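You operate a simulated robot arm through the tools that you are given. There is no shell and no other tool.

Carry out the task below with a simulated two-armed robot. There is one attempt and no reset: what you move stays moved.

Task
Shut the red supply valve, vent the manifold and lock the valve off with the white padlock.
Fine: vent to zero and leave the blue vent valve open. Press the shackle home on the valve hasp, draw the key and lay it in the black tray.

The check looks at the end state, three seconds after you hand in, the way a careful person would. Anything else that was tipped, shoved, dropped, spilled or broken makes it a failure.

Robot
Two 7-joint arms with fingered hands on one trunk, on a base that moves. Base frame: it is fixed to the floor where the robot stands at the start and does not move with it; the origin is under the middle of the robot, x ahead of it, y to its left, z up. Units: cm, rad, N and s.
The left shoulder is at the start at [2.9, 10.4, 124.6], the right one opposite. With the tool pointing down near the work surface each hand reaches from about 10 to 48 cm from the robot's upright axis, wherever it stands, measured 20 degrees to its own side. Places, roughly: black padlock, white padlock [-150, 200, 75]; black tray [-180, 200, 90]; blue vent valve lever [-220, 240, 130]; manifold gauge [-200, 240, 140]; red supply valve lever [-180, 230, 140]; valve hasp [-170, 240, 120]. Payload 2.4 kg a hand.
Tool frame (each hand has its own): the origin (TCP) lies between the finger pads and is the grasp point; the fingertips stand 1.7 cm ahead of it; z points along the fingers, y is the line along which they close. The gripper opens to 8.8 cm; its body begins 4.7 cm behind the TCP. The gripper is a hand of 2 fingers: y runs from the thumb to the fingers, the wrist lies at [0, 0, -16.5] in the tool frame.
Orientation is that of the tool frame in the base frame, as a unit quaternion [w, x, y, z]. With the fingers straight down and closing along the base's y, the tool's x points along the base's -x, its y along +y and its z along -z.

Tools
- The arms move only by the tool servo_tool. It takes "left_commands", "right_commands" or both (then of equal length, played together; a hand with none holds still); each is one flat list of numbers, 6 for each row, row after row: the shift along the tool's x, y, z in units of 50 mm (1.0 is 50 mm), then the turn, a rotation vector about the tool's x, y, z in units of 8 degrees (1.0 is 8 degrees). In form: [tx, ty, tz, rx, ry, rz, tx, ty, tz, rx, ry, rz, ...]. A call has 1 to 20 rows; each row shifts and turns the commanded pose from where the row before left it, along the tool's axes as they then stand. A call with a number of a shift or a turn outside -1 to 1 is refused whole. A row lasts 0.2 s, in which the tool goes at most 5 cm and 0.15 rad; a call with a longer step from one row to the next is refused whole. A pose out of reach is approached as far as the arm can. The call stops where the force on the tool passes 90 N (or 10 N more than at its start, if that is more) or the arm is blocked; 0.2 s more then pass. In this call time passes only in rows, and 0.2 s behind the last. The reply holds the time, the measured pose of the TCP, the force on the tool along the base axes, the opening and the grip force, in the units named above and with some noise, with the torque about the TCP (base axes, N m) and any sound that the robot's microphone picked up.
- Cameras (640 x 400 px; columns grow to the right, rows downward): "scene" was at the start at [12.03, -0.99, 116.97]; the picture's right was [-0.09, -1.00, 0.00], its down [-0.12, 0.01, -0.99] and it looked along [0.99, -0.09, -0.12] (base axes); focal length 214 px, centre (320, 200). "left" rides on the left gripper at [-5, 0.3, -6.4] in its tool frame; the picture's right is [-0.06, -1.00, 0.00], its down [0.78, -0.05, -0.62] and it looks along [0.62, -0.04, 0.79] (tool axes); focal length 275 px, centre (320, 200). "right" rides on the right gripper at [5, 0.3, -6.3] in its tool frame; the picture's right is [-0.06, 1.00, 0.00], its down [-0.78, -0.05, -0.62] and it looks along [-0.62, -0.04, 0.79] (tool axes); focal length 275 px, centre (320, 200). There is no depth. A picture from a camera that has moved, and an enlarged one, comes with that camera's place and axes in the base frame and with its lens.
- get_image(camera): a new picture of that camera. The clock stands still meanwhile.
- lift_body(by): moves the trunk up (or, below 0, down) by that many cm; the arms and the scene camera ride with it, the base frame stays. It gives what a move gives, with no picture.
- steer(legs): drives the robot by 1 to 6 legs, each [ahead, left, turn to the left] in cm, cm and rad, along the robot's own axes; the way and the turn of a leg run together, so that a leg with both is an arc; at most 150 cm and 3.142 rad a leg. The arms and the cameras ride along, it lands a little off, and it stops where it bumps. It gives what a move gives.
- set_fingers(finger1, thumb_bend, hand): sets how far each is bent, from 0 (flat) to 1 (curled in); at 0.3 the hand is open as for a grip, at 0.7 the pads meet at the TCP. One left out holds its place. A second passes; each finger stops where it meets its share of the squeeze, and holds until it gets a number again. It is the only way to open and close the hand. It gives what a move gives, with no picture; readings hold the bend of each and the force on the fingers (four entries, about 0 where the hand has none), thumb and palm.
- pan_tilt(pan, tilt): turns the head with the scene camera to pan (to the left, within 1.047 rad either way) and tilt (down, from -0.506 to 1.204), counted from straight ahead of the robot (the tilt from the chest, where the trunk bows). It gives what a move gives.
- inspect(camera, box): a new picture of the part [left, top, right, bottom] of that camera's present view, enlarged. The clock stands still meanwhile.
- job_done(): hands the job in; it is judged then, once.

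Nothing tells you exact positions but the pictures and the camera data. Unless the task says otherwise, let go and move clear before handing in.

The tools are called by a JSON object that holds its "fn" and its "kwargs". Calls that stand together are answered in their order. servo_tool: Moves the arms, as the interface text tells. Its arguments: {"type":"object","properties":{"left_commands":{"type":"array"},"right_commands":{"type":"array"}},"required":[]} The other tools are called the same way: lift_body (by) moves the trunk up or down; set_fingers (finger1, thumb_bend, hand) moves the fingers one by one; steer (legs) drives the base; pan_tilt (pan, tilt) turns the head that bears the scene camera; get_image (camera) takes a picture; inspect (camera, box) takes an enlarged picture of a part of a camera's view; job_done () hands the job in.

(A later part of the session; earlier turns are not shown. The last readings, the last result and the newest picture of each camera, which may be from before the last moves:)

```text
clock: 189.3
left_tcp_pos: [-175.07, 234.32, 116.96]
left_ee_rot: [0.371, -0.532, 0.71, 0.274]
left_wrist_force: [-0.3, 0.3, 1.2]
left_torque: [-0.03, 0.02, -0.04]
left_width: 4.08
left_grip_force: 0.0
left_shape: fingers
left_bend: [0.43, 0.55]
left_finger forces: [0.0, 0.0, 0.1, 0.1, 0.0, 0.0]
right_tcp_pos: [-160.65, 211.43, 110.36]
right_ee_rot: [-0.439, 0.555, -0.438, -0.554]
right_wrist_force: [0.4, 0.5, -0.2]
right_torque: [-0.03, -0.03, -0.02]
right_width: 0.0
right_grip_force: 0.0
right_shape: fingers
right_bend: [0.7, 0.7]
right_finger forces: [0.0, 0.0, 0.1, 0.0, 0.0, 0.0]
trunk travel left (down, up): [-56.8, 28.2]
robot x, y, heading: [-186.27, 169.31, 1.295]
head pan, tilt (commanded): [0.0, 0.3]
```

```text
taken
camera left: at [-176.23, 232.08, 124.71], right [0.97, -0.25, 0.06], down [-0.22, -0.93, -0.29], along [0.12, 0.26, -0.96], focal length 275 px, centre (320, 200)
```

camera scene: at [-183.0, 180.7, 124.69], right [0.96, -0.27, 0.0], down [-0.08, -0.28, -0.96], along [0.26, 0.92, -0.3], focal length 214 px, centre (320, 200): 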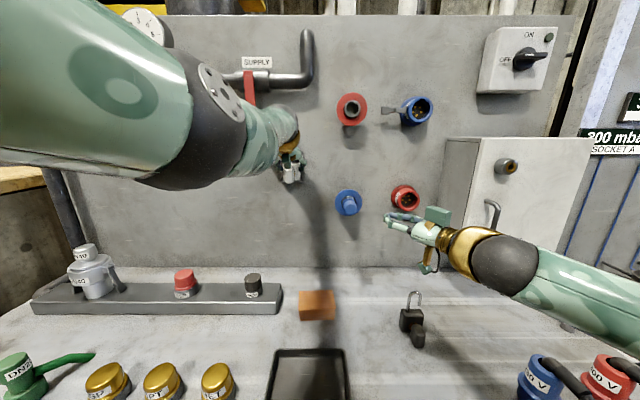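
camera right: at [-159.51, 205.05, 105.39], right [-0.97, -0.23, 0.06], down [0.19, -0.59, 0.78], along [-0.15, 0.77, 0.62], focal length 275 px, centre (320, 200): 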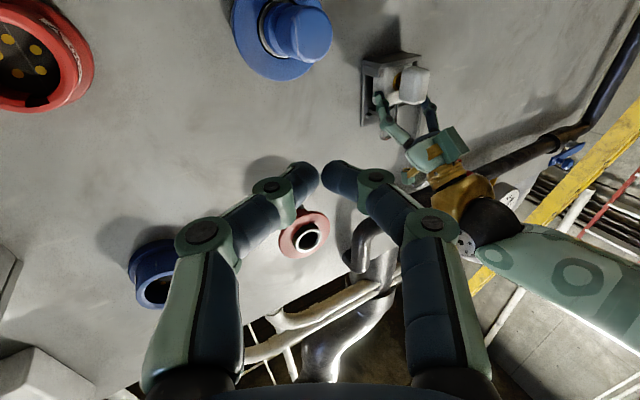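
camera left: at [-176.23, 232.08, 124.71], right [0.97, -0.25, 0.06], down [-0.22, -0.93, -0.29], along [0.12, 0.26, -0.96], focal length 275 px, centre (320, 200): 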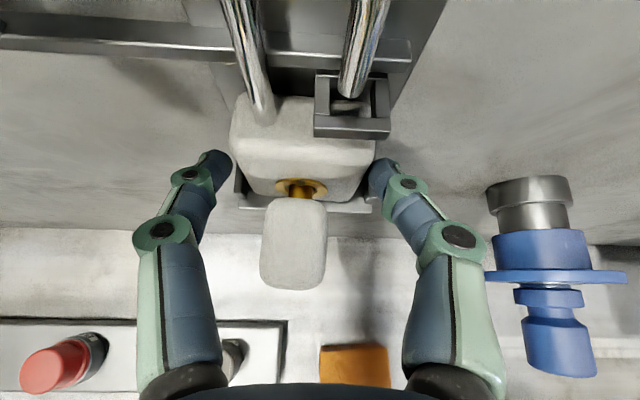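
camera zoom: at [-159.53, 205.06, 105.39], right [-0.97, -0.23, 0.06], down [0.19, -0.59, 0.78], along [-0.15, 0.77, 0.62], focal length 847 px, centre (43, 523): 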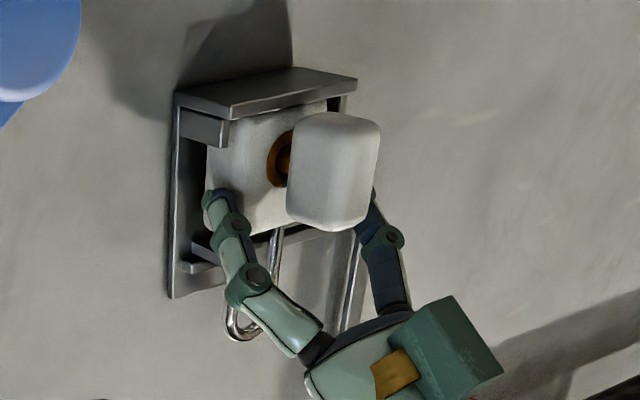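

It stands on its own with zero grip force. I'll open a bit more and back the left hand straight out.

{"fn": "set_fingers", "kwargs": {"hand": "left", "finger1": 0.37, "thumb_bend": 0.45}}

{"fn": "servo_tool", "kwargs": {"left_commands": [0.0574, 0, -0.082, 0, 0, 0, 0.115, 0, -0.164, 0, 0, 0, 0.172, 0, -0.246, 0, 0, 0, 0.23, 0, -0.328, 0, 0, 0, 0.23, 0, -0.328, 0, 0, 0, 0.23, 0, -0.328, 0, 0, 0]}}

{"fn": "get_image", "kwargs": {"camera": "left"}}

{"fn": "inspect", "kwargs": {"camera": "right", "box": [340, 30, 480, 160]}}

```text
clock: 190.3
left_tcp_pos: [-175.1, 234.29, 116.82]
left_ee_rot: [0.372, -0.531, 0.711, 0.273]
left_wrist_force: [0.3, -0.7, -0.7]
left_torque: [0.01, 0.01, -0.02]
left_width: 5.92
left_grip_force: 0.1
left_shape: fingers
left_bend: [0.37, 0.45]
left_finger forces: [0.0, 0.0, 0.1, 0.0, 0.1, 0.0]
right_tcp_pos: [-160.64, 211.5, 110.49]
right_ee_rot: [-0.438, 0.556, -0.437, -0.555]
right_wrist_force: [0.9, 0.6, 0.7]
right_torque: [0.01, 0.01, 0.02]
right_width: 0.03
right_grip_force: 0.0
right_shape: fingers
right_bend: [0.7, 0.7]
right_finger forces: [0.0, 0.1, 0.0, 0.0, 0.1, 0.0]
trunk travel left (down, up): [-56.8, 28.2]
robot x, y, heading: [-186.02, 169.11, 1.296]
head pan, tilt (commanded): [0.0, 0.3]
```

```text
clock: 191.7
left_tcp_pos: [-177.99, 225.95, 117.16]
left_ee_rot: [0.369, -0.533, 0.709, 0.279]
left_wrist_force: [0.0, 0.0, -0.1]
left_torque: [0.01, 0.0, -0.01]
left_width: 5.93
left_grip_force: 0.1
left_shape: fingers
left_bend: [0.37, 0.45]
left_finger forces: [0.0, 0.0, 0.1, 0.0, 0.0, 0.0]
right_tcp_pos: [-160.71, 211.44, 110.47]
right_ee_rot: [-0.439, 0.555, -0.438, -0.555]
right_wrist_force: [0.3, -0.1, 0.3]
right_torque: [-0.02, 0.0, 0.0]
right_width: 0.0
right_grip_force: 0.1
right_shape: fingers
right_bend: [0.7, 0.7]
right_finger forces: [0.0, 0.0, 0.0, 0.0, 0.0, 0.0]
trunk travel left (down, up): [-56.8, 28.2]
robot x, y, heading: [-186.46, 169.26, 1.295]
head pan, tilt (commanded): [0.0, 0.3]
```

```text
taken
camera left: at [-179.02, 223.69, 125.0], right [0.97, -0.24, 0.05], down [-0.22, -0.93, -0.29], along [0.12, 0.27, -0.96], focal length 275 px, centre (320, 200)
```

left: 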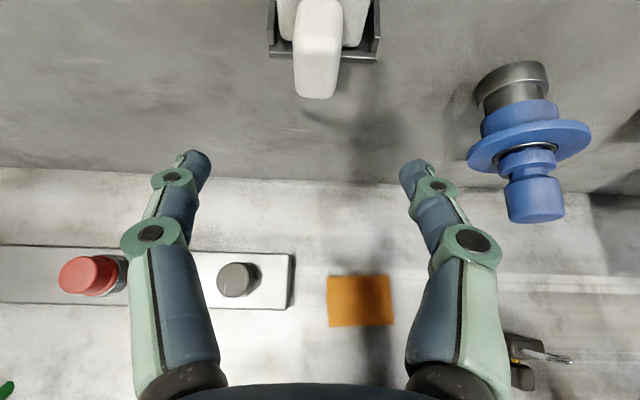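

```text
3.08 times, centred on (410, 95) of right
camera zoom: at [-159.53, 205.04, 105.39], right [-0.97, -0.23, 0.06], down [0.19, -0.59, 0.78], along [-0.15, 0.77, 0.62], focal length 847 px, centre (43, 523)
```

zoom: 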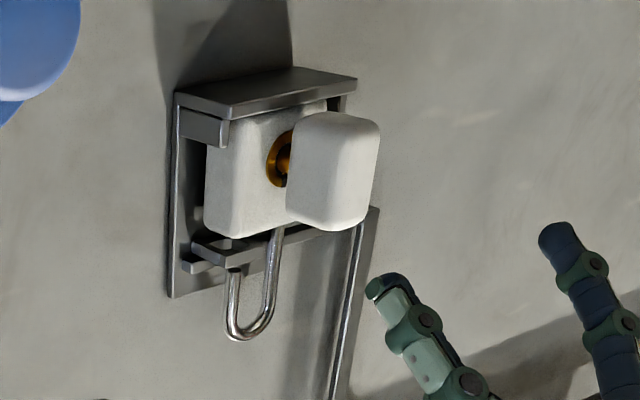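

The padlock stands securely on the ledge with the free leg over the eye. Next I'll close the left fingers and flatten the hand to about 10° pitch, so its camera post clears the pipe. Then I'll rise to just above the shackle.

{"fn": "set_fingers", "kwargs": {"hand": "left", "finger1": 0.7, "thumb_bend": 0.7}}

{"fn": "servo_tool", "kwargs": {"left_commands": [0, 0, 0, 0, -0.78, 0, 0, 0, 0, 0, -0.78, 0, 0, 0, 0, 0, -0.78, 0, 0, 0, 0, 0, -0.78, 0]}}

{"fn": "lift_body", "kwargs": {"by": 8}}

{"fn": "get_image", "kwargs": {"camera": "left"}}

{"fn": "get_image", "kwargs": {"camera": "scene"}}

```text
clock: 192.7
left_tcp_pos: [-177.82, 225.81, 117.06]
left_ee_rot: [0.37, -0.532, 0.71, 0.278]
left_wrist_force: [0.9, -0.1, 0.8]
left_torque: [-0.01, -0.03, 0.01]
left_width: 0.0
left_grip_force: 0.1
left_shape: fingers
left_bend: [0.7, 0.7]
left_finger forces: [0.0, 0.1, 0.1, 0.0, 0.0, 0.1]
right_tcp_pos: [-160.69, 211.55, 110.53]
right_ee_rot: [-0.439, 0.555, -0.438, -0.554]
right_wrist_force: [0.2, -0.8, 0.0]
right_torque: [0.0, 0.01, -0.02]
right_width: 0.02
right_grip_force: 0.2
right_shape: fingers
right_bend: [0.7, 0.7]
right_finger forces: [0.0, 0.0, 0.0, 0.0, 0.1, 0.1]
trunk travel left (down, up): [-56.8, 28.2]
robot x, y, heading: [-185.95, 169.02, 1.296]
head pan, tilt (commanded): [0.0, 0.3]
```

```text
clock: 193.7
left_tcp_pos: [-179.68, 226.72, 117.35]
left_ee_rot: [0.505, -0.453, 0.612, 0.406]
left_wrist_force: [-0.4, 0.6, -1.1]
left_torque: [0.01, 0.0, 0.0]
left_width: 0.01
left_grip_force: 0.1
left_shape: fingers
left_bend: [0.7, 0.7]
left_finger forces: [0.1, 0.0, 0.0, 0.0, 0.0, 0.1]
right_tcp_pos: [-160.64, 211.4, 110.47]
right_ee_rot: [-0.439, 0.555, -0.438, -0.554]
right_wrist_force: [0.4, -0.1, 0.5]
right_torque: [-0.02, 0.02, 0.03]
right_width: 0.0
right_grip_force: 0.1
right_shape: fingers
right_bend: [0.7, 0.7]
right_finger forces: [0.1, 0.0, 0.0, 0.0, 0.0, 0.0]
trunk travel left (down, up): [-56.8, 28.2]
robot x, y, heading: [-185.98, 169.17, 1.298]
head pan, tilt (commanded): [0.0, 0.3]
```

```text
clock: 194.8
left_tcp_pos: [-179.58, 226.54, 125.02]
left_ee_rot: [0.504, -0.454, 0.613, 0.405]
left_wrist_force: [-0.3, -0.1, 0.2]
left_torque: [-0.02, -0.01, 0.01]
left_width: 0.0
left_grip_force: 0.1
left_shape: fingers
left_bend: [0.7, 0.7]
left_finger forces: [0.0, 0.0, 0.1, 0.0, 0.0, 0.0]
right_tcp_pos: [-160.7, 211.72, 118.66]
right_ee_rot: [-0.438, 0.556, -0.438, -0.555]
right_wrist_force: [-0.4, -0.1, -0.1]
right_torque: [0.01, -0.01, 0.0]
right_width: 0.0
right_grip_force: 0.1
right_shape: fingers
right_bend: [0.7, 0.7]
right_finger forces: [0.1, 0.0, 0.0, 0.1, 0.1, 0.0]
trunk travel left (down, up): [-64.8, 20.2]
robot x, y, heading: [-186.13, 169.22, 1.294]
head pan, tilt (commanded): [0.0, 0.3]
```

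```text
taken
camera left: at [-181.2, 221.35, 131.16], right [0.97, -0.25, 0.02], down [-0.17, -0.72, -0.67], along [0.18, 0.65, -0.74], focal length 275 px, centre (320, 200)
```

left: 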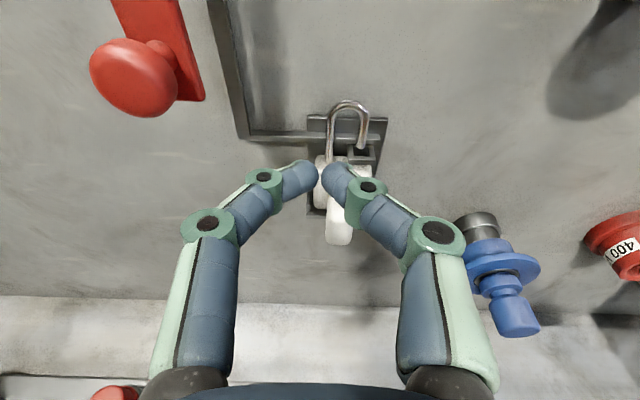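

```text
taken
camera scene: at [-183.24, 180.33, 130.28], right [0.97, -0.26, 0.0], down [-0.14, -0.52, -0.84], along [0.22, 0.82, -0.54], focal length 214 px, centre (320, 200)
```

scene: 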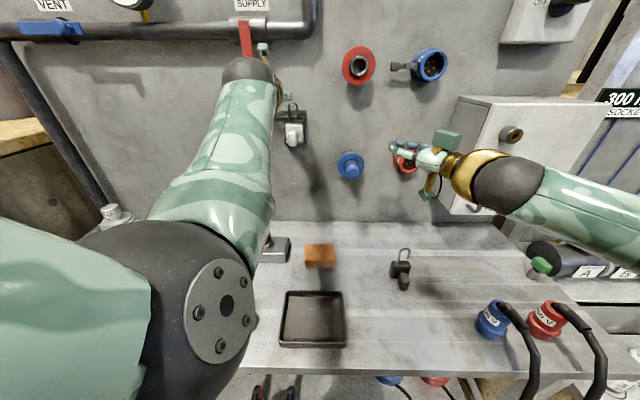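

The fist is above the arch's height and about 12 cm from the panel, and it drifted 1.6 cm left. I'll centre it on the arch (s≈7.06), fix the small roll, and come forward 5 cm.

{"fn": "servo_tool", "kwargs": {"left_commands": [-0.0176, -0.0624, 0.2, 0.075, 0.022, -0.082, -0.0176, -0.0624, 0.2, 0.075, 0.022, -0.082, -0.0176, -0.0624, 0.2, 0.075, 0.022, -0.082, -0.0176, -0.0624, 0.2, 0, 0, 0, -0.0176, -0.0624, 0.2, 0, 0, 0]}}

{"fn": "get_image", "kwargs": {"camera": "left"}}

{"fn": "get_image", "kwargs": {"camera": "scene"}}

{"fn": "get_image", "kwargs": {"camera": "right"}}

```text
clock: 196.0
left_tcp_pos: [-174.58, 230.03, 124.46]
left_ee_rot: [0.528, -0.463, 0.614, 0.361]
left_wrist_force: [-0.5, -1.4, -0.1]
left_torque: [-0.02, -0.01, 0.03]
left_width: 0.0
left_grip_force: 0.0
left_shape: fingers
left_bend: [0.7, 0.7]
left_finger forces: [0.1, 0.0, 0.1, 0.0, 0.0, 0.1]
right_tcp_pos: [-160.64, 211.71, 118.58]
right_ee_rot: [-0.439, 0.556, -0.437, -0.554]
right_wrist_force: [0.0, 0.1, -0.1]
right_torque: [-0.04, -0.02, -0.01]
right_width: 0.02
right_grip_force: 0.1
right_shape: fingers
right_bend: [0.7, 0.7]
right_finger forces: [0.1, 0.1, 0.0, 0.1, 0.0, 0.0]
trunk travel left (down, up): [-64.8, 20.2]
robot x, y, heading: [-186.39, 169.49, 1.291]
head pan, tilt (commanded): [0.0, 0.3]
```

```text
taken
camera left: at [-176.83, 225.01, 130.54], right [0.95, -0.3, 0.11], down [-0.16, -0.74, -0.65], along [0.27, 0.6, -0.75], focal length 275 px, centre (320, 200)
```

left: 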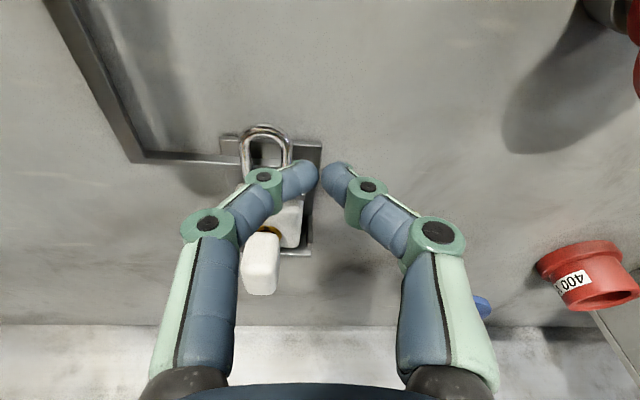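

```text
taken
camera scene: at [-182.71, 180.6, 132.81], right [0.95, -0.3, 0.0], down [-0.09, -0.27, -0.96], along [0.29, 0.91, -0.29], focal length 214 px, centre (320, 200)
```

scene: 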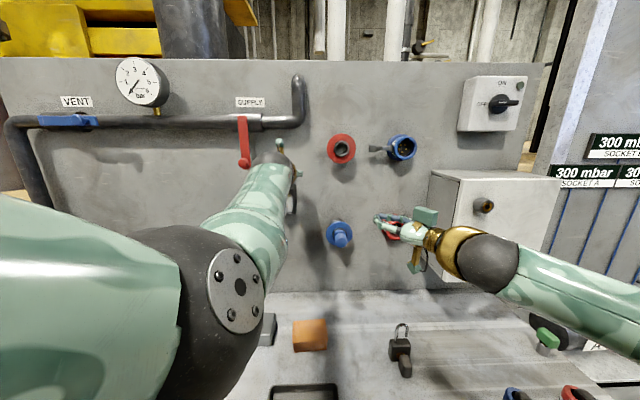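

```text
taken
camera right: at [-159.58, 205.26, 113.49], right [-0.97, -0.23, 0.06], down [0.19, -0.59, 0.78], along [-0.15, 0.77, 0.62], focal length 275 px, centre (320, 200)
```

right: 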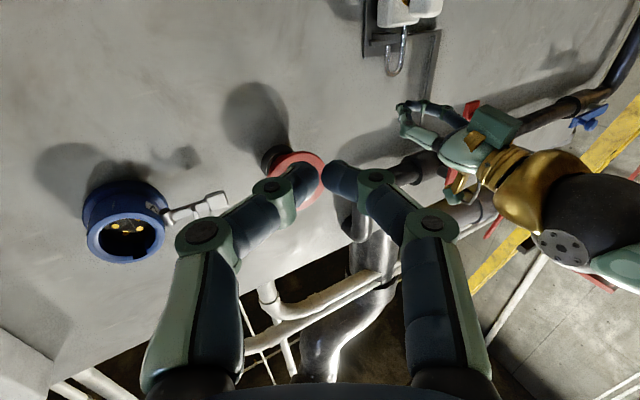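

My correction overshot, because the earlier drift came from the arm pushing against my own head and it's free now. I'll shift back left 2.2 cm and undo the small rotation.

{"fn": "servo_tool", "kwargs": {"left_commands": [0, 0.149, 0, -0.086, -0.024, 0.095, 0, 0.149, 0, -0.086, -0.024, 0.095, 0, 0.149, 0, -0.086, -0.024, 0.095]}}

{"fn": "get_image", "kwargs": {"camera": "left"}}

{"fn": "inspect", "kwargs": {"camera": "left", "box": [220, 90, 420, 230]}}

```text
clock: 196.8
left_tcp_pos: [-176.83, 230.62, 124.29]
left_ee_rot: [0.514, -0.459, 0.613, 0.385]
left_wrist_force: [-0.2, -0.6, 0.0]
left_torque: [-0.02, 0.0, -0.02]
left_width: 0.02
left_grip_force: 0.1
left_shape: fingers
left_bend: [0.7, 0.7]
left_finger forces: [0.0, 0.1, 0.0, 0.0, 0.0, 0.0]
right_tcp_pos: [-160.73, 211.73, 118.63]
right_ee_rot: [-0.439, 0.556, -0.437, -0.554]
right_wrist_force: [-0.3, 0.1, -0.4]
right_torque: [-0.01, -0.01, 0.02]
right_width: 0.01
right_grip_force: 0.2
right_shape: fingers
right_bend: [0.7, 0.7]
right_finger forces: [0.0, 0.0, 0.1, 0.1, 0.0, 0.1]
trunk travel left (down, up): [-64.8, 20.2]
robot x, y, heading: [-185.92, 169.15, 1.297]
head pan, tilt (commanded): [0.0, 0.3]
```

```text
taken
camera left: at [-178.67, 225.46, 130.46], right [0.96, -0.27, 0.06], down [-0.16, -0.73, -0.66], along [0.22, 0.63, -0.74], focal length 275 px, centre (320, 200)
```

left: 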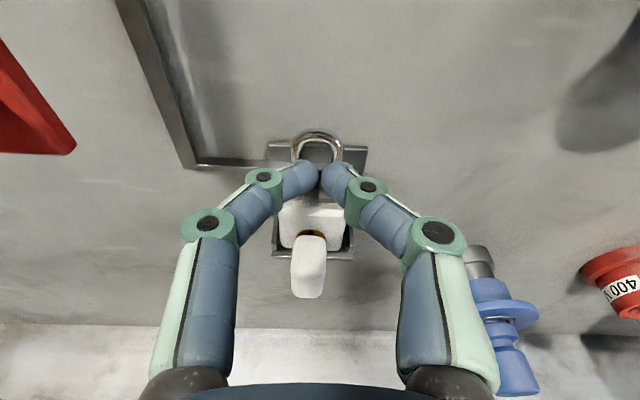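

```text
2.86 times, centred on (320, 160) of left
camera zoom: at [-178.67, 225.46, 130.46], right [0.96, -0.27, 0.06], down [-0.16, -0.73, -0.66], along [0.22, 0.63, -0.74], focal length 786 px, centre (320, 314)
```

zoom: 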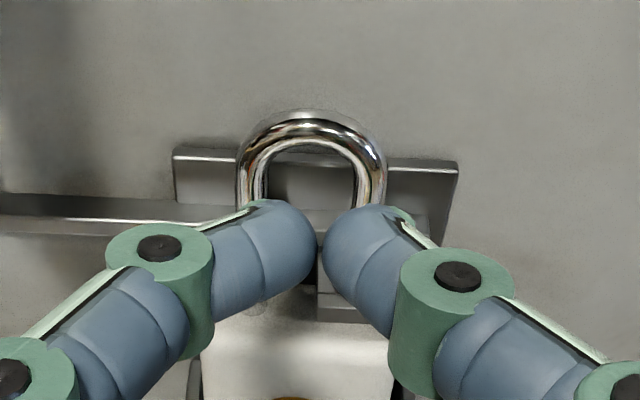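

The closed tips are centred over the arch at z≈124.3, 0.9 cm above its top. I'll move forward 5.1 cm so they sit over the shackle.

{"fn": "servo_tool", "kwargs": {"left_commands": [-0.036, 0.005, 0.2, 0, 0, 0, -0.036, 0, 0.2, 0, 0, 0, -0.036, 0, 0.2, 0, 0, 0, -0.036, 0, 0.2, 0, 0, 0, -0.036, 0, 0.2, 0, 0, 0, 0, 0, 0, 0, 0, 0]}}

{"fn": "get_image", "kwargs": {"camera": "left"}}

{"fn": "inspect", "kwargs": {"camera": "right", "box": [340, 0, 480, 130]}}

```text
clock: 198.2
left_tcp_pos: [-175.47, 235.25, 124.37]
left_ee_rot: [0.514, -0.459, 0.614, 0.385]
left_wrist_force: [0.4, 0.6, -0.1]
left_torque: [0.0, -0.03, 0.0]
left_width: 0.0
left_grip_force: 0.0
left_shape: fingers
left_bend: [0.7, 0.7]
left_finger forces: [0.0, 0.0, 0.0, 0.0, 0.1, 0.1]
right_tcp_pos: [-160.74, 211.68, 118.6]
right_ee_rot: [-0.439, 0.555, -0.438, -0.554]
right_wrist_force: [-0.4, 0.1, -0.2]
right_torque: [-0.02, -0.01, 0.01]
right_width: 0.01
right_grip_force: 0.1
right_shape: fingers
right_bend: [0.7, 0.7]
right_finger forces: [0.0, 0.0, 0.0, 0.0, 0.0, 0.0]
trunk travel left (down, up): [-64.8, 20.2]
robot x, y, heading: [-185.87, 169.05, 1.299]
head pan, tilt (commanded): [0.0, 0.3]
```

```text
taken
camera left: at [-177.24, 230.19, 130.57], right [0.96, -0.27, 0.06], down [-0.16, -0.73, -0.66], along [0.22, 0.63, -0.74], focal length 275 px, centre (320, 200)
```

left: 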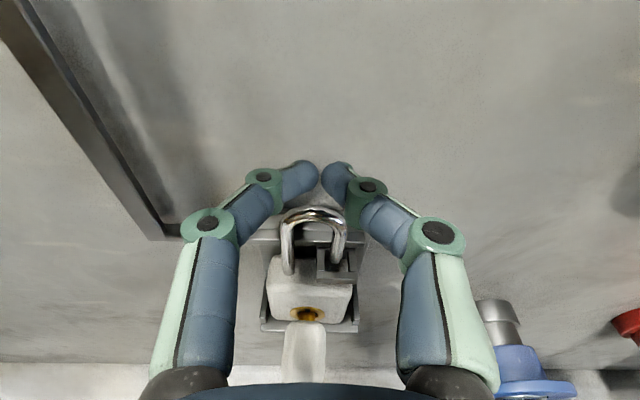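

```text
3.08 times, centred on (410, 65) of right
camera zoom: at [-159.59, 205.24, 113.5], right [-0.97, -0.23, 0.06], down [0.19, -0.59, 0.78], along [-0.15, 0.77, 0.62], focal length 847 px, centre (43, 615)
```

zoom: 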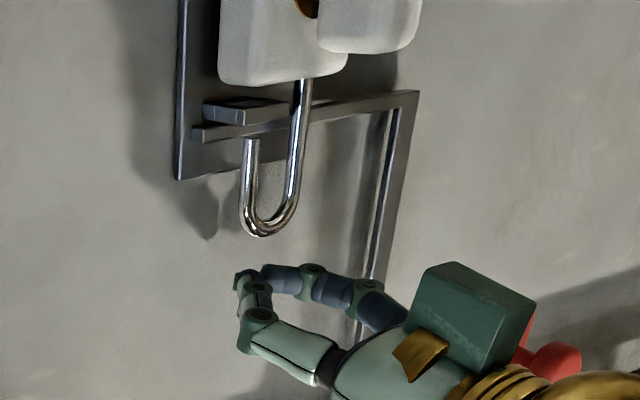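

The fingertips are above the arch. I'll go 0.4 cm further so the rod is well under the pads, then press down in steps.

{"fn": "servo_tool", "kwargs": {"left_commands": [-0.014, 0, 0.079, 0, 0, 0, 0.08, 0, 0.014, 0, 0, 0, 0.08, 0, 0.014, 0, 0, 0, 0, 0, 0, 0, 0, 0]}}

{"fn": "servo_tool", "kwargs": {"left_commands": [0.08, 0, 0.014, 0, 0, 0, 0, 0, 0, 0, 0, 0]}}

{"fn": "inspect", "kwargs": {"camera": "right", "box": [340, 0, 480, 130]}}

```text
clock: 199.2
left_tcp_pos: [-175.28, 235.73, 123.58]
left_ee_rot: [0.514, -0.459, 0.613, 0.386]
left_wrist_force: [0.6, -0.3, -0.4]
left_torque: [-0.03, 0.02, -0.01]
left_width: 0.0
left_grip_force: 0.1
left_shape: fingers
left_bend: [0.7, 0.7]
left_finger forces: [0.0, 0.0, 0.1, 0.0, 0.0, 0.1]
right_tcp_pos: [-160.73, 211.54, 118.55]
right_ee_rot: [-0.439, 0.555, -0.438, -0.555]
right_wrist_force: [0.7, -0.7, 0.2]
right_torque: [0.02, -0.01, -0.02]
right_width: 0.0
right_grip_force: 0.0
right_shape: fingers
right_bend: [0.7, 0.7]
right_finger forces: [0.0, 0.0, 0.0, 0.1, 0.1, 0.0]
trunk travel left (down, up): [-64.8, 20.2]
robot x, y, heading: [-186.36, 169.6, 1.293]
head pan, tilt (commanded): [0.0, 0.3]
```

```text
clock: 199.8
left_tcp_pos: [-175.37, 235.73, 123.28]
left_ee_rot: [0.515, -0.458, 0.614, 0.384]
left_wrist_force: [-0.3, 0.5, 1.2]
left_torque: [0.0, -0.01, -0.01]
left_width: 0.0
left_grip_force: 0.2
left_shape: fingers
left_bend: [0.7, 0.7]
left_finger forces: [0.4, 0.0, 0.0, 0.0, 0.8, 0.1]
right_tcp_pos: [-160.61, 211.55, 118.6]
right_ee_rot: [-0.439, 0.555, -0.439, -0.554]
right_wrist_force: [0.0, -0.7, -0.3]
right_torque: [-0.01, 0.0, 0.0]
right_width: 0.0
right_grip_force: 0.0
right_shape: fingers
right_bend: [0.7, 0.7]
right_finger forces: [0.1, 0.1, 0.0, 0.0, 0.1, 0.1]
trunk travel left (down, up): [-64.8, 20.2]
robot x, y, heading: [-186.31, 169.07, 1.298]
head pan, tilt (commanded): [0.0, 0.3]
```

```text
3.08 times, centred on (410, 65) of right
camera zoom: at [-159.59, 205.24, 113.5], right [-0.97, -0.23, 0.06], down [0.19, -0.59, 0.78], along [-0.15, 0.77, 0.62], focal length 847 px, centre (43, 615)
```

zoom: 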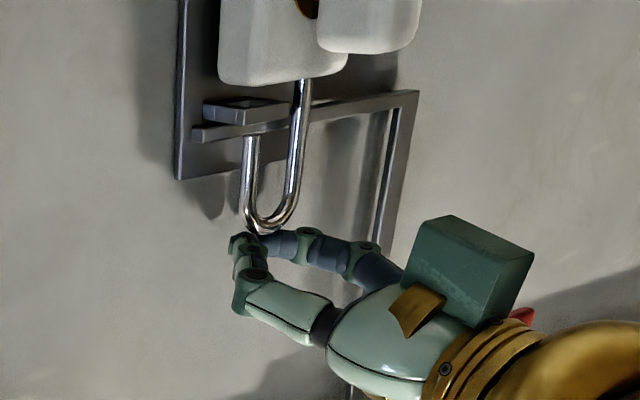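

The fingertips touch the top of the shackle at z≈123.3. I'll press down in steps of a few millimetres and read the force.

{"fn": "servo_tool", "kwargs": {"left_commands": [0.06, 0, 0.0105, 0, 0, 0, 0.06, 0, 0.0105, 0, 0, 0]}}

{"fn": "inspect", "kwargs": {"camera": "right", "box": [340, 0, 480, 130]}}

```text
clock: 200.4
left_tcp_pos: [-175.3, 235.79, 122.59]
left_ee_rot: [0.514, -0.459, 0.613, 0.386]
left_wrist_force: [-0.5, 0.3, 1.3]
left_torque: [0.02, 0.0, -0.02]
left_width: 0.0
left_grip_force: 0.4
left_shape: fingers
left_bend: [0.7, 0.7]
left_finger forces: [0.7, 0.0, 0.1, 0.0, 1.2, 0.1]
right_tcp_pos: [-160.75, 211.73, 118.55]
right_ee_rot: [-0.438, 0.555, -0.437, -0.555]
right_wrist_force: [-0.1, -0.1, -0.2]
right_torque: [0.02, 0.02, -0.02]
right_width: 0.03
right_grip_force: 0.1
right_shape: fingers
right_bend: [0.7, 0.7]
right_finger forces: [0.1, 0.0, 0.1, 0.0, 0.0, 0.0]
trunk travel left (down, up): [-64.8, 20.2]
robot x, y, heading: [-186.35, 169.28, 1.297]
head pan, tilt (commanded): [0.0, 0.3]
```

```text
3.08 times, centred on (410, 65) of right
camera zoom: at [-159.6, 205.24, 113.5], right [-0.97, -0.23, 0.06], down [0.19, -0.59, 0.78], along [-0.15, 0.77, 0.62], focal length 847 px, centre (43, 615)
```

zoom: 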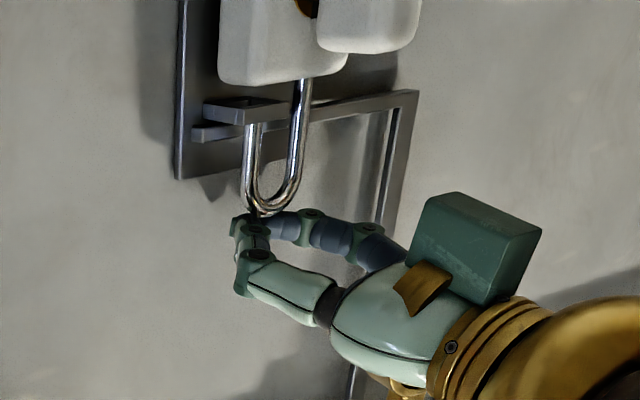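

The shackle slides down easily and the free leg is entering the eye. I'll continue.

{"fn": "servo_tool", "kwargs": {"left_commands": [0.06, 0, 0.0105, 0, 0, 0, 0.06, 0, 0.0105, 0, 0, 0]}}

{"fn": "inspect", "kwargs": {"camera": "right", "box": [340, 0, 480, 130]}}

```text
clock: 201.0
left_tcp_pos: [-175.48, 235.91, 122.17]
left_ee_rot: [0.514, -0.46, 0.613, 0.386]
left_wrist_force: [0.7, 0.2, 2.4]
left_torque: [0.0, -0.03, -0.04]
left_width: 0.0
left_grip_force: 1.7
left_shape: fingers
left_bend: [0.7, 0.7]
left_finger forces: [1.0, 0.0, 0.0, 0.0, 1.8, 0.0]
right_tcp_pos: [-160.84, 211.63, 118.53]
right_ee_rot: [-0.438, 0.555, -0.438, -0.555]
right_wrist_force: [-0.8, 0.7, -0.7]
right_torque: [-0.01, 0.02, 0.01]
right_width: 0.0
right_grip_force: 0.1
right_shape: fingers
right_bend: [0.7, 0.7]
right_finger forces: [0.1, 0.0, 0.0, 0.1, 0.0, 0.1]
trunk travel left (down, up): [-64.8, 20.2]
robot x, y, heading: [-185.95, 169.34, 1.294]
head pan, tilt (commanded): [0.0, 0.3]
```

```text
3.08 times, centred on (410, 65) of right
camera zoom: at [-159.59, 205.23, 113.5], right [-0.97, -0.23, 0.06], down [0.19, -0.59, 0.78], along [-0.15, 0.77, 0.62], focal length 847 px, centre (43, 615)
```

zoom: 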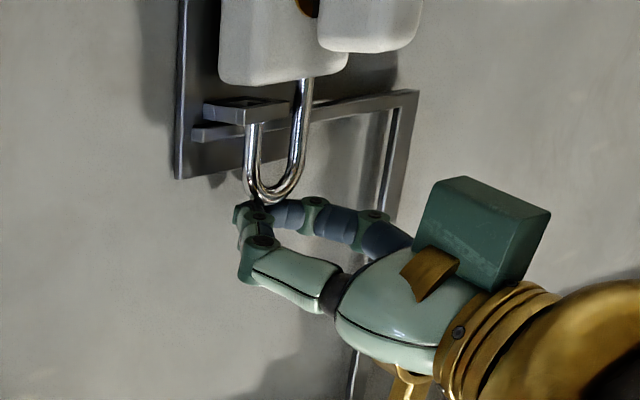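

Still a low force of 2.4 N. Continuing.

{"fn": "servo_tool", "kwargs": {"left_commands": [0.06, 0, 0.0105, 0, 0, 0, 0.06, 0, 0.0105, 0, 0, 0]}}

{"fn": "inspect", "kwargs": {"camera": "right", "box": [340, 0, 480, 130]}}

```text
clock: 201.6
left_tcp_pos: [-175.51, 235.65, 121.76]
left_ee_rot: [0.514, -0.459, 0.614, 0.385]
left_wrist_force: [0.2, 0.1, 3.8]
left_torque: [0.04, -0.02, -0.01]
left_width: 0.01
left_grip_force: 2.5
left_shape: fingers
left_bend: [0.7, 0.7]
left_finger forces: [1.5, 0.0, 0.0, 0.1, 2.3, 0.0]
left hand out of reach, approached as far as the arm can: row 1
right_tcp_pos: [-160.77, 211.65, 118.66]
right_ee_rot: [-0.438, 0.556, -0.437, -0.555]
right_wrist_force: [-0.2, 0.4, 0.5]
right_torque: [-0.02, 0.01, -0.02]
right_width: 0.0
right_grip_force: 0.1
right_shape: fingers
right_bend: [0.7, 0.7]
right_finger forces: [0.0, 0.0, 0.0, 0.0, 0.0, 0.1]
trunk travel left (down, up): [-64.8, 20.2]
robot x, y, heading: [-186.12, 169.49, 1.295]
head pan, tilt (commanded): [0.0, 0.3]
```

```text
3.08 times, centred on (410, 65) of right
camera zoom: at [-159.6, 205.24, 113.5], right [-0.97, -0.23, 0.06], down [0.19, -0.59, 0.78], along [-0.15, 0.77, 0.62], focal length 847 px, centre (43, 615)
```

zoom: 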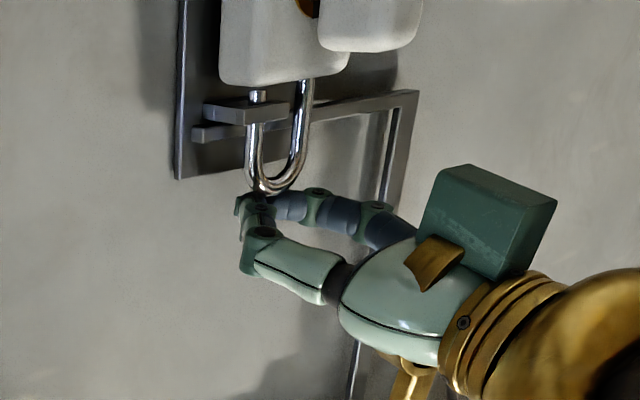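

The free leg tip has emerged through the eye and is just above the body. My arm is near its reach limit, so I'll press the rest with the trunk in small steps.

{"fn": "lift_body", "kwargs": {"by": -0.5}}

{"fn": "inspect", "kwargs": {"camera": "right", "box": [340, 0, 480, 130]}}

```text
clock: 202.2
left_tcp_pos: [-175.38, 235.55, 121.29]
left_ee_rot: [0.515, -0.459, 0.613, 0.385]
left_wrist_force: [1.2, 2.2, 4.5]
left_torque: [0.08, -0.03, 0.02]
left_width: 0.0
left_grip_force: 2.0
left_shape: fingers
left_bend: [0.7, 0.7]
left_finger forces: [1.8, 0.0, 0.0, 0.1, 2.7, 0.1]
right_tcp_pos: [-160.77, 211.62, 118.02]
right_ee_rot: [-0.438, 0.556, -0.437, -0.555]
right_wrist_force: [0.3, -1.2, -0.4]
right_torque: [-0.03, 0.01, 0.03]
right_width: 0.01
right_grip_force: 0.1
right_shape: fingers
right_bend: [0.7, 0.7]
right_finger forces: [0.0, 0.0, 0.1, 0.1, 0.0, 0.1]
trunk travel left (down, up): [-64.3, 20.7]
robot x, y, heading: [-186.26, 169.33, 1.296]
head pan, tilt (commanded): [0.0, 0.3]
```

```text
3.08 times, centred on (410, 65) of right
camera zoom: at [-159.59, 205.23, 113.0], right [-0.97, -0.23, 0.06], down [0.19, -0.59, 0.78], along [-0.15, 0.77, 0.62], focal length 847 px, centre (43, 615)
```

zoom: 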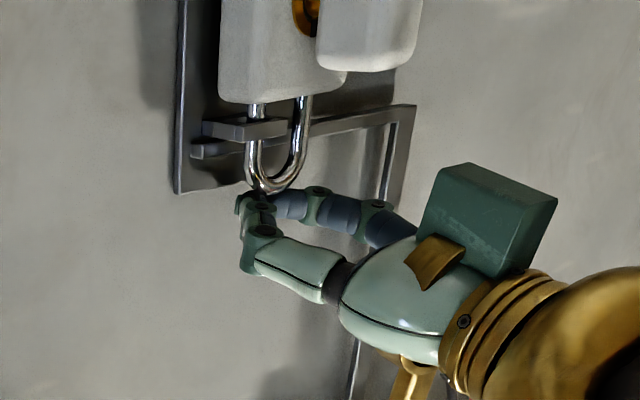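

The leg tip has reached the padlock body. Continuing to press.

{"fn": "lift_body", "kwargs": {"by": -0.5}}

{"fn": "lift_body", "kwargs": {"by": -0.4}}

{"fn": "inspect", "kwargs": {"camera": "right", "box": [340, 0, 480, 130]}}

```text
clock: 202.7
left_tcp_pos: [-175.38, 235.63, 121.15]
left_ee_rot: [0.514, -0.458, 0.613, 0.387]
left_wrist_force: [2.2, 3.2, 17.2]
left_torque: [0.2, -0.11, -0.03]
left_width: 0.02
left_grip_force: 8.7
left_shape: fingers
left_bend: [0.7, 0.7]
left_finger forces: [7.2, 0.1, 0.0, 0.0, 10.6, 0.0]
right_tcp_pos: [-160.73, 211.47, 117.65]
right_ee_rot: [-0.44, 0.555, -0.437, -0.554]
right_wrist_force: [-0.9, -0.9, 0.5]
right_torque: [0.02, -0.02, 0.03]
right_width: 0.02
right_grip_force: 0.1
right_shape: fingers
right_bend: [0.7, 0.7]
right_finger forces: [0.0, 0.1, 0.0, 0.0, 0.1, 0.0]
trunk travel left (down, up): [-63.8, 21.2]
robot x, y, heading: [-186.24, 169.37, 1.299]
head pan, tilt (commanded): [0.0, 0.3]
```

```text
clock: 203.2
left_tcp_pos: [-175.49, 235.54, 121.06]
left_ee_rot: [0.516, -0.458, 0.611, 0.388]
left_wrist_force: [2.4, 5.9, 32.4]
left_torque: [0.36, -0.12, 0.03]
left_width: 0.0
left_grip_force: 16.0
left_shape: fingers
left_bend: [0.7, 0.69]
left_finger forces: [12.5, 0.0, 0.1, 0.0, 19.3, 0.0]
right_tcp_pos: [-160.78, 211.46, 117.31]
right_ee_rot: [0.439, -0.555, 0.437, 0.555]
right_wrist_force: [0.0, -0.2, 0.5]
right_torque: [0.02, 0.0, 0.01]
right_width: 0.02
right_grip_force: 0.0
right_shape: fingers
right_bend: [0.7, 0.7]
right_finger forces: [0.1, 0.0, 0.0, 0.0, 0.0, 0.0]
trunk travel left (down, up): [-63.4, 21.6]
robot x, y, heading: [-186.24, 169.12, 1.296]
head pan, tilt (commanded): [0.0, 0.3]
```

```text
3.08 times, centred on (410, 65) of right
camera zoom: at [-159.61, 205.06, 112.19], right [-0.97, -0.23, 0.06], down [0.19, -0.59, 0.78], along [-0.15, 0.77, 0.62], focal length 847 px, centre (43, 615)
```

zoom: 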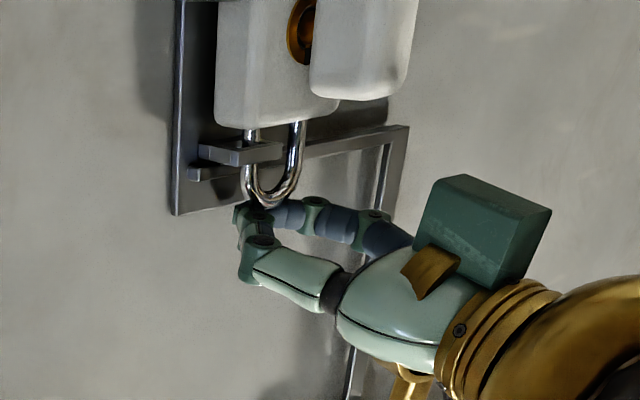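

The force is climbing (32 N) at the end of travel, and no click has been heard yet. I'll press a bit harder.

{"fn": "lift_body", "kwargs": {"by": -0.4}}

{"fn": "inspect", "kwargs": {"camera": "right", "box": [340, 0, 480, 130]}}

```text
clock: 203.8
left_tcp_pos: [-175.35, 235.58, 120.79]
left_ee_rot: [0.518, -0.456, 0.611, 0.388]
left_wrist_force: [2.1, 5.2, 41.5]
left_torque: [0.44, -0.22, -0.02]
left_width: 0.0
left_grip_force: 20.7
left_shape: fingers
left_bend: [0.7, 0.7]
left_finger forces: [16.6, 0.0, 0.0, 0.1, 24.7, 0.0]
right_tcp_pos: [-160.76, 211.34, 117.04]
right_ee_rot: [0.439, -0.555, 0.436, 0.556]
right_wrist_force: [-0.1, -0.4, -0.3]
right_torque: [0.0, 0.01, -0.01]
right_width: 0.0
right_grip_force: 0.1
right_shape: fingers
right_bend: [0.7, 0.7]
right_finger forces: [0.1, 0.0, 0.0, 0.0, 0.0, 0.0]
trunk travel left (down, up): [-63.0, 22.0]
robot x, y, heading: [-186.89, 169.33, 1.297]
head pan, tilt (commanded): [0.0, 0.3]
```

```text
3.08 times, centred on (410, 65) of right
camera zoom: at [-159.62, 204.95, 111.83], right [-0.97, -0.23, 0.06], down [0.19, -0.59, 0.78], along [-0.15, 0.77, 0.62], focal length 847 px, centre (43, 615)
```

zoom: 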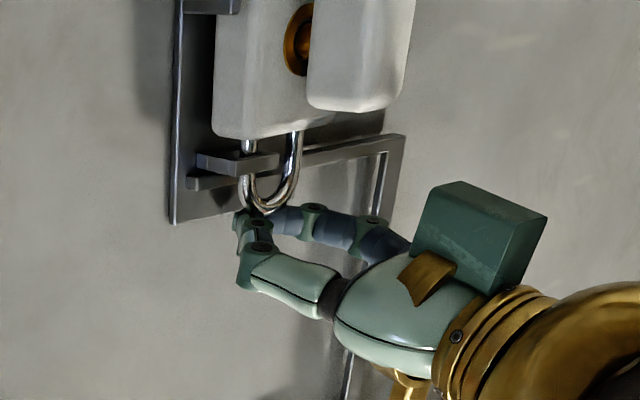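

It's still giving slightly (41 N). I'll press a little more.

{"fn": "lift_body", "kwargs": {"by": -0.4}}

{"fn": "inspect", "kwargs": {"camera": "right", "box": [340, 0, 480, 130]}}

```text
clock: 204.3
left_tcp_pos: [-175.44, 235.47, 120.72]
left_ee_rot: [0.519, -0.457, 0.608, 0.391]
left_wrist_force: [2.9, 5.6, 50.7]
left_torque: [0.53, -0.23, -0.01]
left_width: 0.0
left_grip_force: 25.3
left_shape: fingers
left_bend: [0.7, 0.7]
left_finger forces: [19.9, 0.0, 0.1, 0.0, 30.4, 0.1]
right_tcp_pos: [-160.9, 211.28, 116.53]
right_ee_rot: [0.44, -0.554, 0.437, 0.555]
right_wrist_force: [0.3, 0.0, 0.3]
right_torque: [-0.01, 0.02, 0.02]
right_width: 0.0
right_grip_force: 0.0
right_shape: fingers
right_bend: [0.7, 0.7]
right_finger forces: [0.1, 0.0, 0.1, 0.0, 0.1, 0.0]
trunk travel left (down, up): [-62.6, 22.4]
robot x, y, heading: [-186.35, 169.15, 1.295]
head pan, tilt (commanded): [0.0, 0.3]
```

```text
3.08 times, centred on (410, 65) of right
camera zoom: at [-159.62, 204.87, 111.46], right [-0.97, -0.23, 0.06], down [0.19, -0.59, 0.78], along [-0.15, 0.77, 0.62], focal length 847 px, centre (43, 615)
```

zoom: 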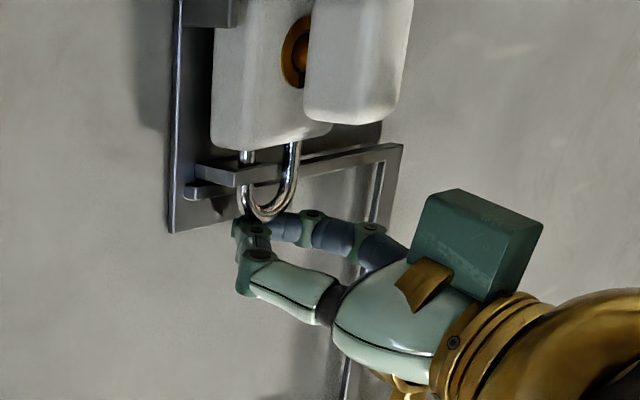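

The shackle keeps going in slowly (50 N), so I'll keep pressing.

{"fn": "lift_body", "kwargs": {"by": -0.5}}

{"fn": "inspect", "kwargs": {"camera": "right", "box": [340, 0, 480, 130]}}

```text
clock: 204.8
left_tcp_pos: [-175.51, 235.59, 120.57]
left_ee_rot: [0.521, -0.455, 0.606, 0.393]
left_wrist_force: [4.1, 6.0, 61.8]
left_torque: [0.67, -0.34, -0.02]
left_width: 0.0
left_grip_force: 30.5
left_shape: fingers
left_bend: [0.7, 0.7]
left_finger forces: [23.8, 0.1, 0.0, 0.1, 37.8, 0.0]
right_tcp_pos: [-160.95, 211.0, 116.18]
right_ee_rot: [0.44, -0.554, 0.437, 0.556]
right_wrist_force: [0.4, 0.4, -0.5]
right_torque: [0.0, 0.01, 0.01]
right_width: 0.01
right_grip_force: 0.0
right_shape: fingers
right_bend: [0.7, 0.7]
right_finger forces: [0.0, 0.0, 0.0, 0.1, 0.1, 0.0]
trunk travel left (down, up): [-62.1, 22.9]
robot x, y, heading: [-186.04, 169.32, 1.294]
head pan, tilt (commanded): [0.0, 0.3]
```

```text
3.08 times, centred on (410, 65) of right
camera zoom: at [-159.63, 204.78, 111.0], right [-0.97, -0.23, 0.06], down [0.19, -0.59, 0.78], along [-0.15, 0.77, 0.62], focal length 847 px, centre (43, 615)
```

zoom: 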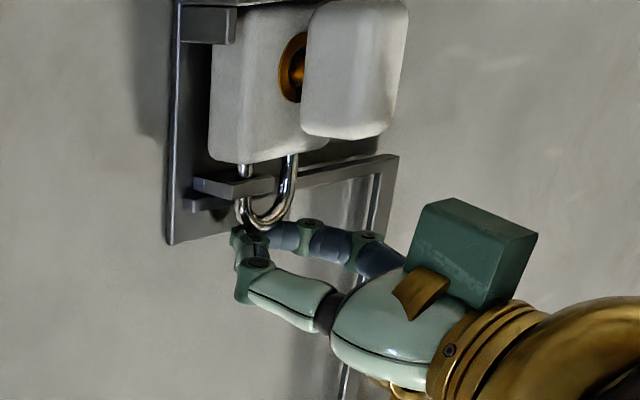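

Force is 62 N with the larger share on the free-leg side. I'll zoom in on the leg tip before pushing any harder.

{"fn": "inspect", "kwargs": {"camera": "right", "box": [385, 30, 445, 80]}}

{"fn": "get_image", "kwargs": {"camera": "left"}}

{"fn": "inspect", "kwargs": {"camera": "left", "box": [240, 190, 400, 340]}}

```text
8.00 times, centred on (415, 55) of right
camera zoom: at [-159.63, 204.78, 111.0], right [-0.97, -0.23, 0.06], down [0.19, -0.59, 0.78], along [-0.15, 0.77, 0.62], focal length 2202 px, centre (-440, 1360)
```

zoom: 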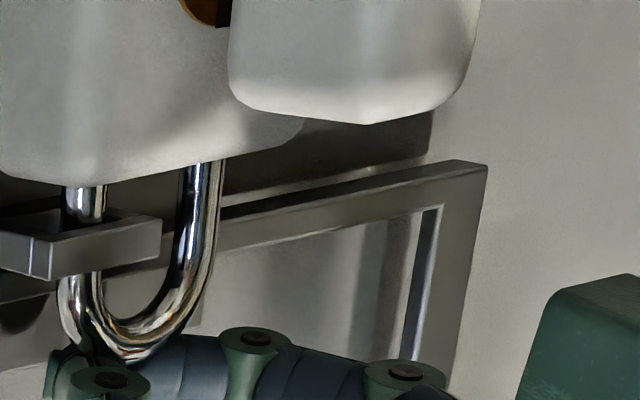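

```text
taken
camera left: at [-177.4, 230.26, 126.58], right [0.96, -0.27, 0.06], down [-0.16, -0.71, -0.68], along [0.22, 0.65, -0.73], focal length 275 px, centre (320, 200)
```

left: 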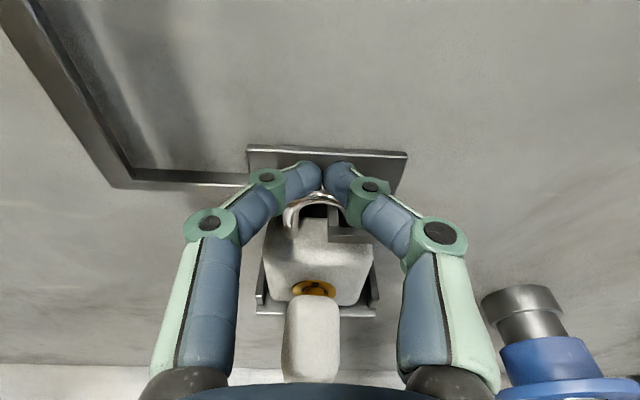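

```text
2.67 times, centred on (320, 265) of left
camera zoom: at [-177.4, 230.26, 126.58], right [0.96, -0.27, 0.06], down [-0.16, -0.71, -0.68], along [0.22, 0.65, -0.73], focal length 734 px, centre (320, 27)
```

zoom: 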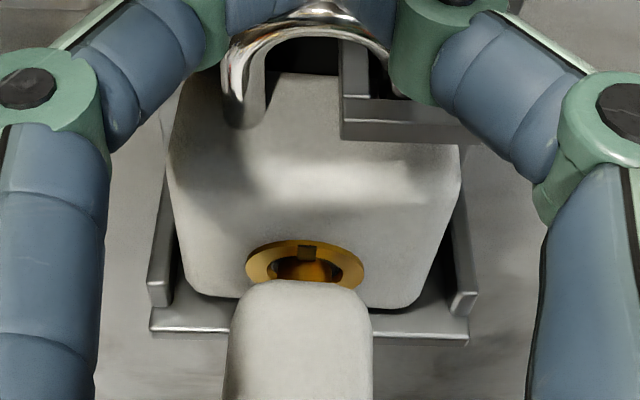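

The leg tip has gone through the eye and sits at the body. I'll press once more towards 75 N to make sure it's fully home, listening for a click.

{"fn": "lift_body", "kwargs": {"by": -0.6}}

{"fn": "inspect", "kwargs": {"camera": "right", "box": [380, 40, 440, 90]}}

```text
clock: 205.4
left_tcp_pos: [-175.41, 235.53, 120.4]
left_ee_rot: [0.523, -0.454, 0.604, 0.395]
left_wrist_force: [5.2, 7.1, 75.2]
left_torque: [0.75, -0.44, -0.01]
left_width: 0.0
left_grip_force: 37.5
left_shape: fingers
left_bend: [0.7, 0.7]
left_finger forces: [28.3, 0.0, 0.0, 0.1, 46.9, 0.0]
right_tcp_pos: [-160.71, 211.01, 115.59]
right_ee_rot: [0.441, -0.554, 0.435, 0.556]
right_wrist_force: [-0.7, 0.6, 0.0]
right_torque: [-0.01, 0.01, 0.02]
right_width: 0.0
right_grip_force: 0.0
right_shape: fingers
right_bend: [0.7, 0.7]
right_finger forces: [0.0, 0.0, 0.0, 0.0, 0.1, 0.0]
trunk travel left (down, up): [-61.5, 23.5]
robot x, y, heading: [-186.2, 168.92, 1.296]
head pan, tilt (commanded): [0.0, 0.3]
```

```text
8.00 times, centred on (410, 65) of right
camera zoom: at [-159.63, 204.66, 110.45], right [-0.97, -0.23, 0.06], down [0.19, -0.6, 0.78], along [-0.15, 0.77, 0.62], focal length 2202 px, centre (-400, 1280)
```

zoom: 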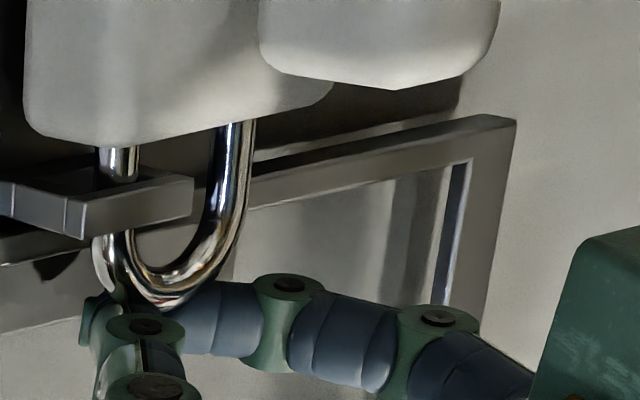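

75 N and still no click. I'll look at it closely from the left hand camera too.

{"fn": "inspect", "kwargs": {"camera": "left", "box": [240, 150, 400, 300]}}

{"fn": "get_image", "kwargs": {"camera": "scene"}}

```text
2.67 times, centred on (320, 225) of left
camera zoom: at [-177.45, 230.2, 126.41], right [0.96, -0.26, 0.06], down [-0.15, -0.71, -0.69], along [0.22, 0.65, -0.72], focal length 734 px, centre (320, 133)
```

zoom: 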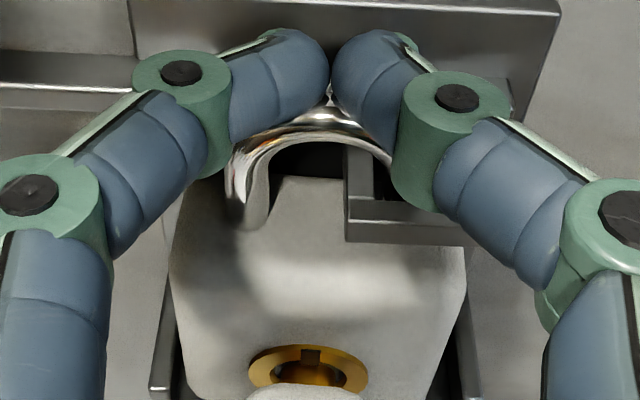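

```text
taken
camera scene: at [-183.06, 179.99, 129.5], right [0.96, -0.27, 0.0], down [-0.08, -0.28, -0.96], along [0.26, 0.92, -0.29], focal length 214 px, centre (320, 200)
```

scene: 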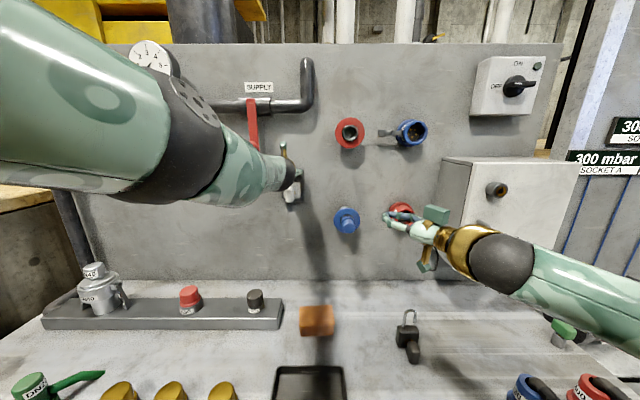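

By triangulation the shackle has travelled about 2.6 cm, so the free leg should be about 0.6 cm inside the body. I'll ease off the pressure and see whether it stays down.

{"fn": "lift_body", "kwargs": {"by": 3.0}}

{"fn": "servo_tool", "kwargs": {"left_commands": [-0.1, 0, 0, 0, 0, 0, -0.1, 0, 0, 0, 0, 0, 0, 0, 0, 0, 0, 0]}}

{"fn": "inspect", "kwargs": {"camera": "right", "box": [340, 0, 480, 130]}}

{"fn": "inspect", "kwargs": {"camera": "left", "box": [240, 150, 400, 300]}}

```text
clock: 206.2
left_tcp_pos: [-175.3, 235.55, 121.24]
left_ee_rot: [0.513, -0.46, 0.615, 0.384]
left_wrist_force: [-0.2, 1.5, 4.5]
left_torque: [0.08, -0.04, 0.01]
left_width: 0.0
left_grip_force: 2.3
left_shape: fingers
left_bend: [0.7, 0.7]
left_finger forces: [1.8, 0.0, 0.0, 0.0, 2.9, 0.0]
right_tcp_pos: [-160.76, 211.58, 118.15]
right_ee_rot: [-0.439, 0.555, -0.438, -0.554]
right_wrist_force: [0.6, 0.0, -0.6]
right_torque: [-0.03, 0.01, 0.01]
right_width: 0.0
right_grip_force: 0.0
right_shape: fingers
right_bend: [0.7, 0.7]
right_finger forces: [0.0, 0.1, 0.1, 0.0, 0.1, 0.0]
trunk travel left (down, up): [-64.5, 20.5]
robot x, y, heading: [-186.42, 169.2, 1.293]
head pan, tilt (commanded): [0.0, 0.3]
```

```text
clock: 206.9
left_tcp_pos: [-175.34, 235.88, 122.46]
left_ee_rot: [0.513, -0.46, 0.614, 0.385]
left_wrist_force: [0.8, -0.4, -0.5]
left_torque: [-0.02, 0.01, -0.03]
left_width: 0.0
left_grip_force: 0.1
left_shape: fingers
left_bend: [0.7, 0.7]
left_finger forces: [0.0, 0.0, 0.0, 0.0, 0.0, 0.1]
right_tcp_pos: [-160.72, 211.69, 118.24]
right_ee_rot: [-0.438, 0.555, -0.438, -0.555]
right_wrist_force: [-0.4, -0.6, 0.0]
right_torque: [0.01, 0.0, 0.03]
right_width: 0.0
right_grip_force: 0.0
right_shape: fingers
right_bend: [0.7, 0.7]
right_finger forces: [0.0, 0.0, 0.0, 0.0, 0.0, 0.0]
trunk travel left (down, up): [-64.5, 20.5]
robot x, y, heading: [-186.16, 169.3, 1.303]
head pan, tilt (commanded): [0.0, 0.3]
```

```text
3.08 times, centred on (410, 65) of right
camera zoom: at [-159.59, 205.25, 113.19], right [-0.97, -0.23, 0.06], down [0.19, -0.59, 0.78], along [-0.15, 0.77, 0.62], focal length 847 px, centre (43, 615)
```

zoom: 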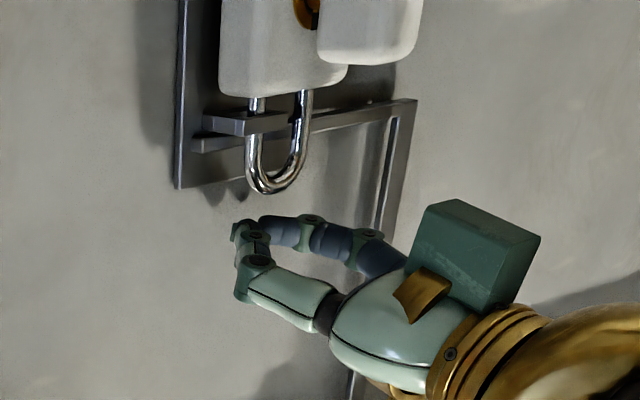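

```text
2.67 times, centred on (320, 225) of left
camera zoom: at [-177.19, 230.69, 128.58], right [0.96, -0.27, 0.06], down [-0.16, -0.73, -0.66], along [0.22, 0.63, -0.75], focal length 734 px, centre (320, 133)
```

zoom: 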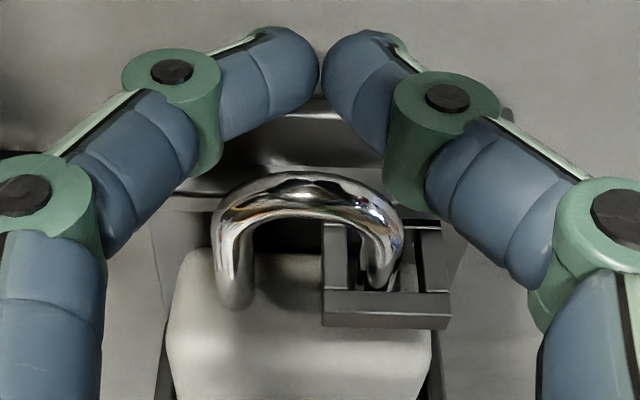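

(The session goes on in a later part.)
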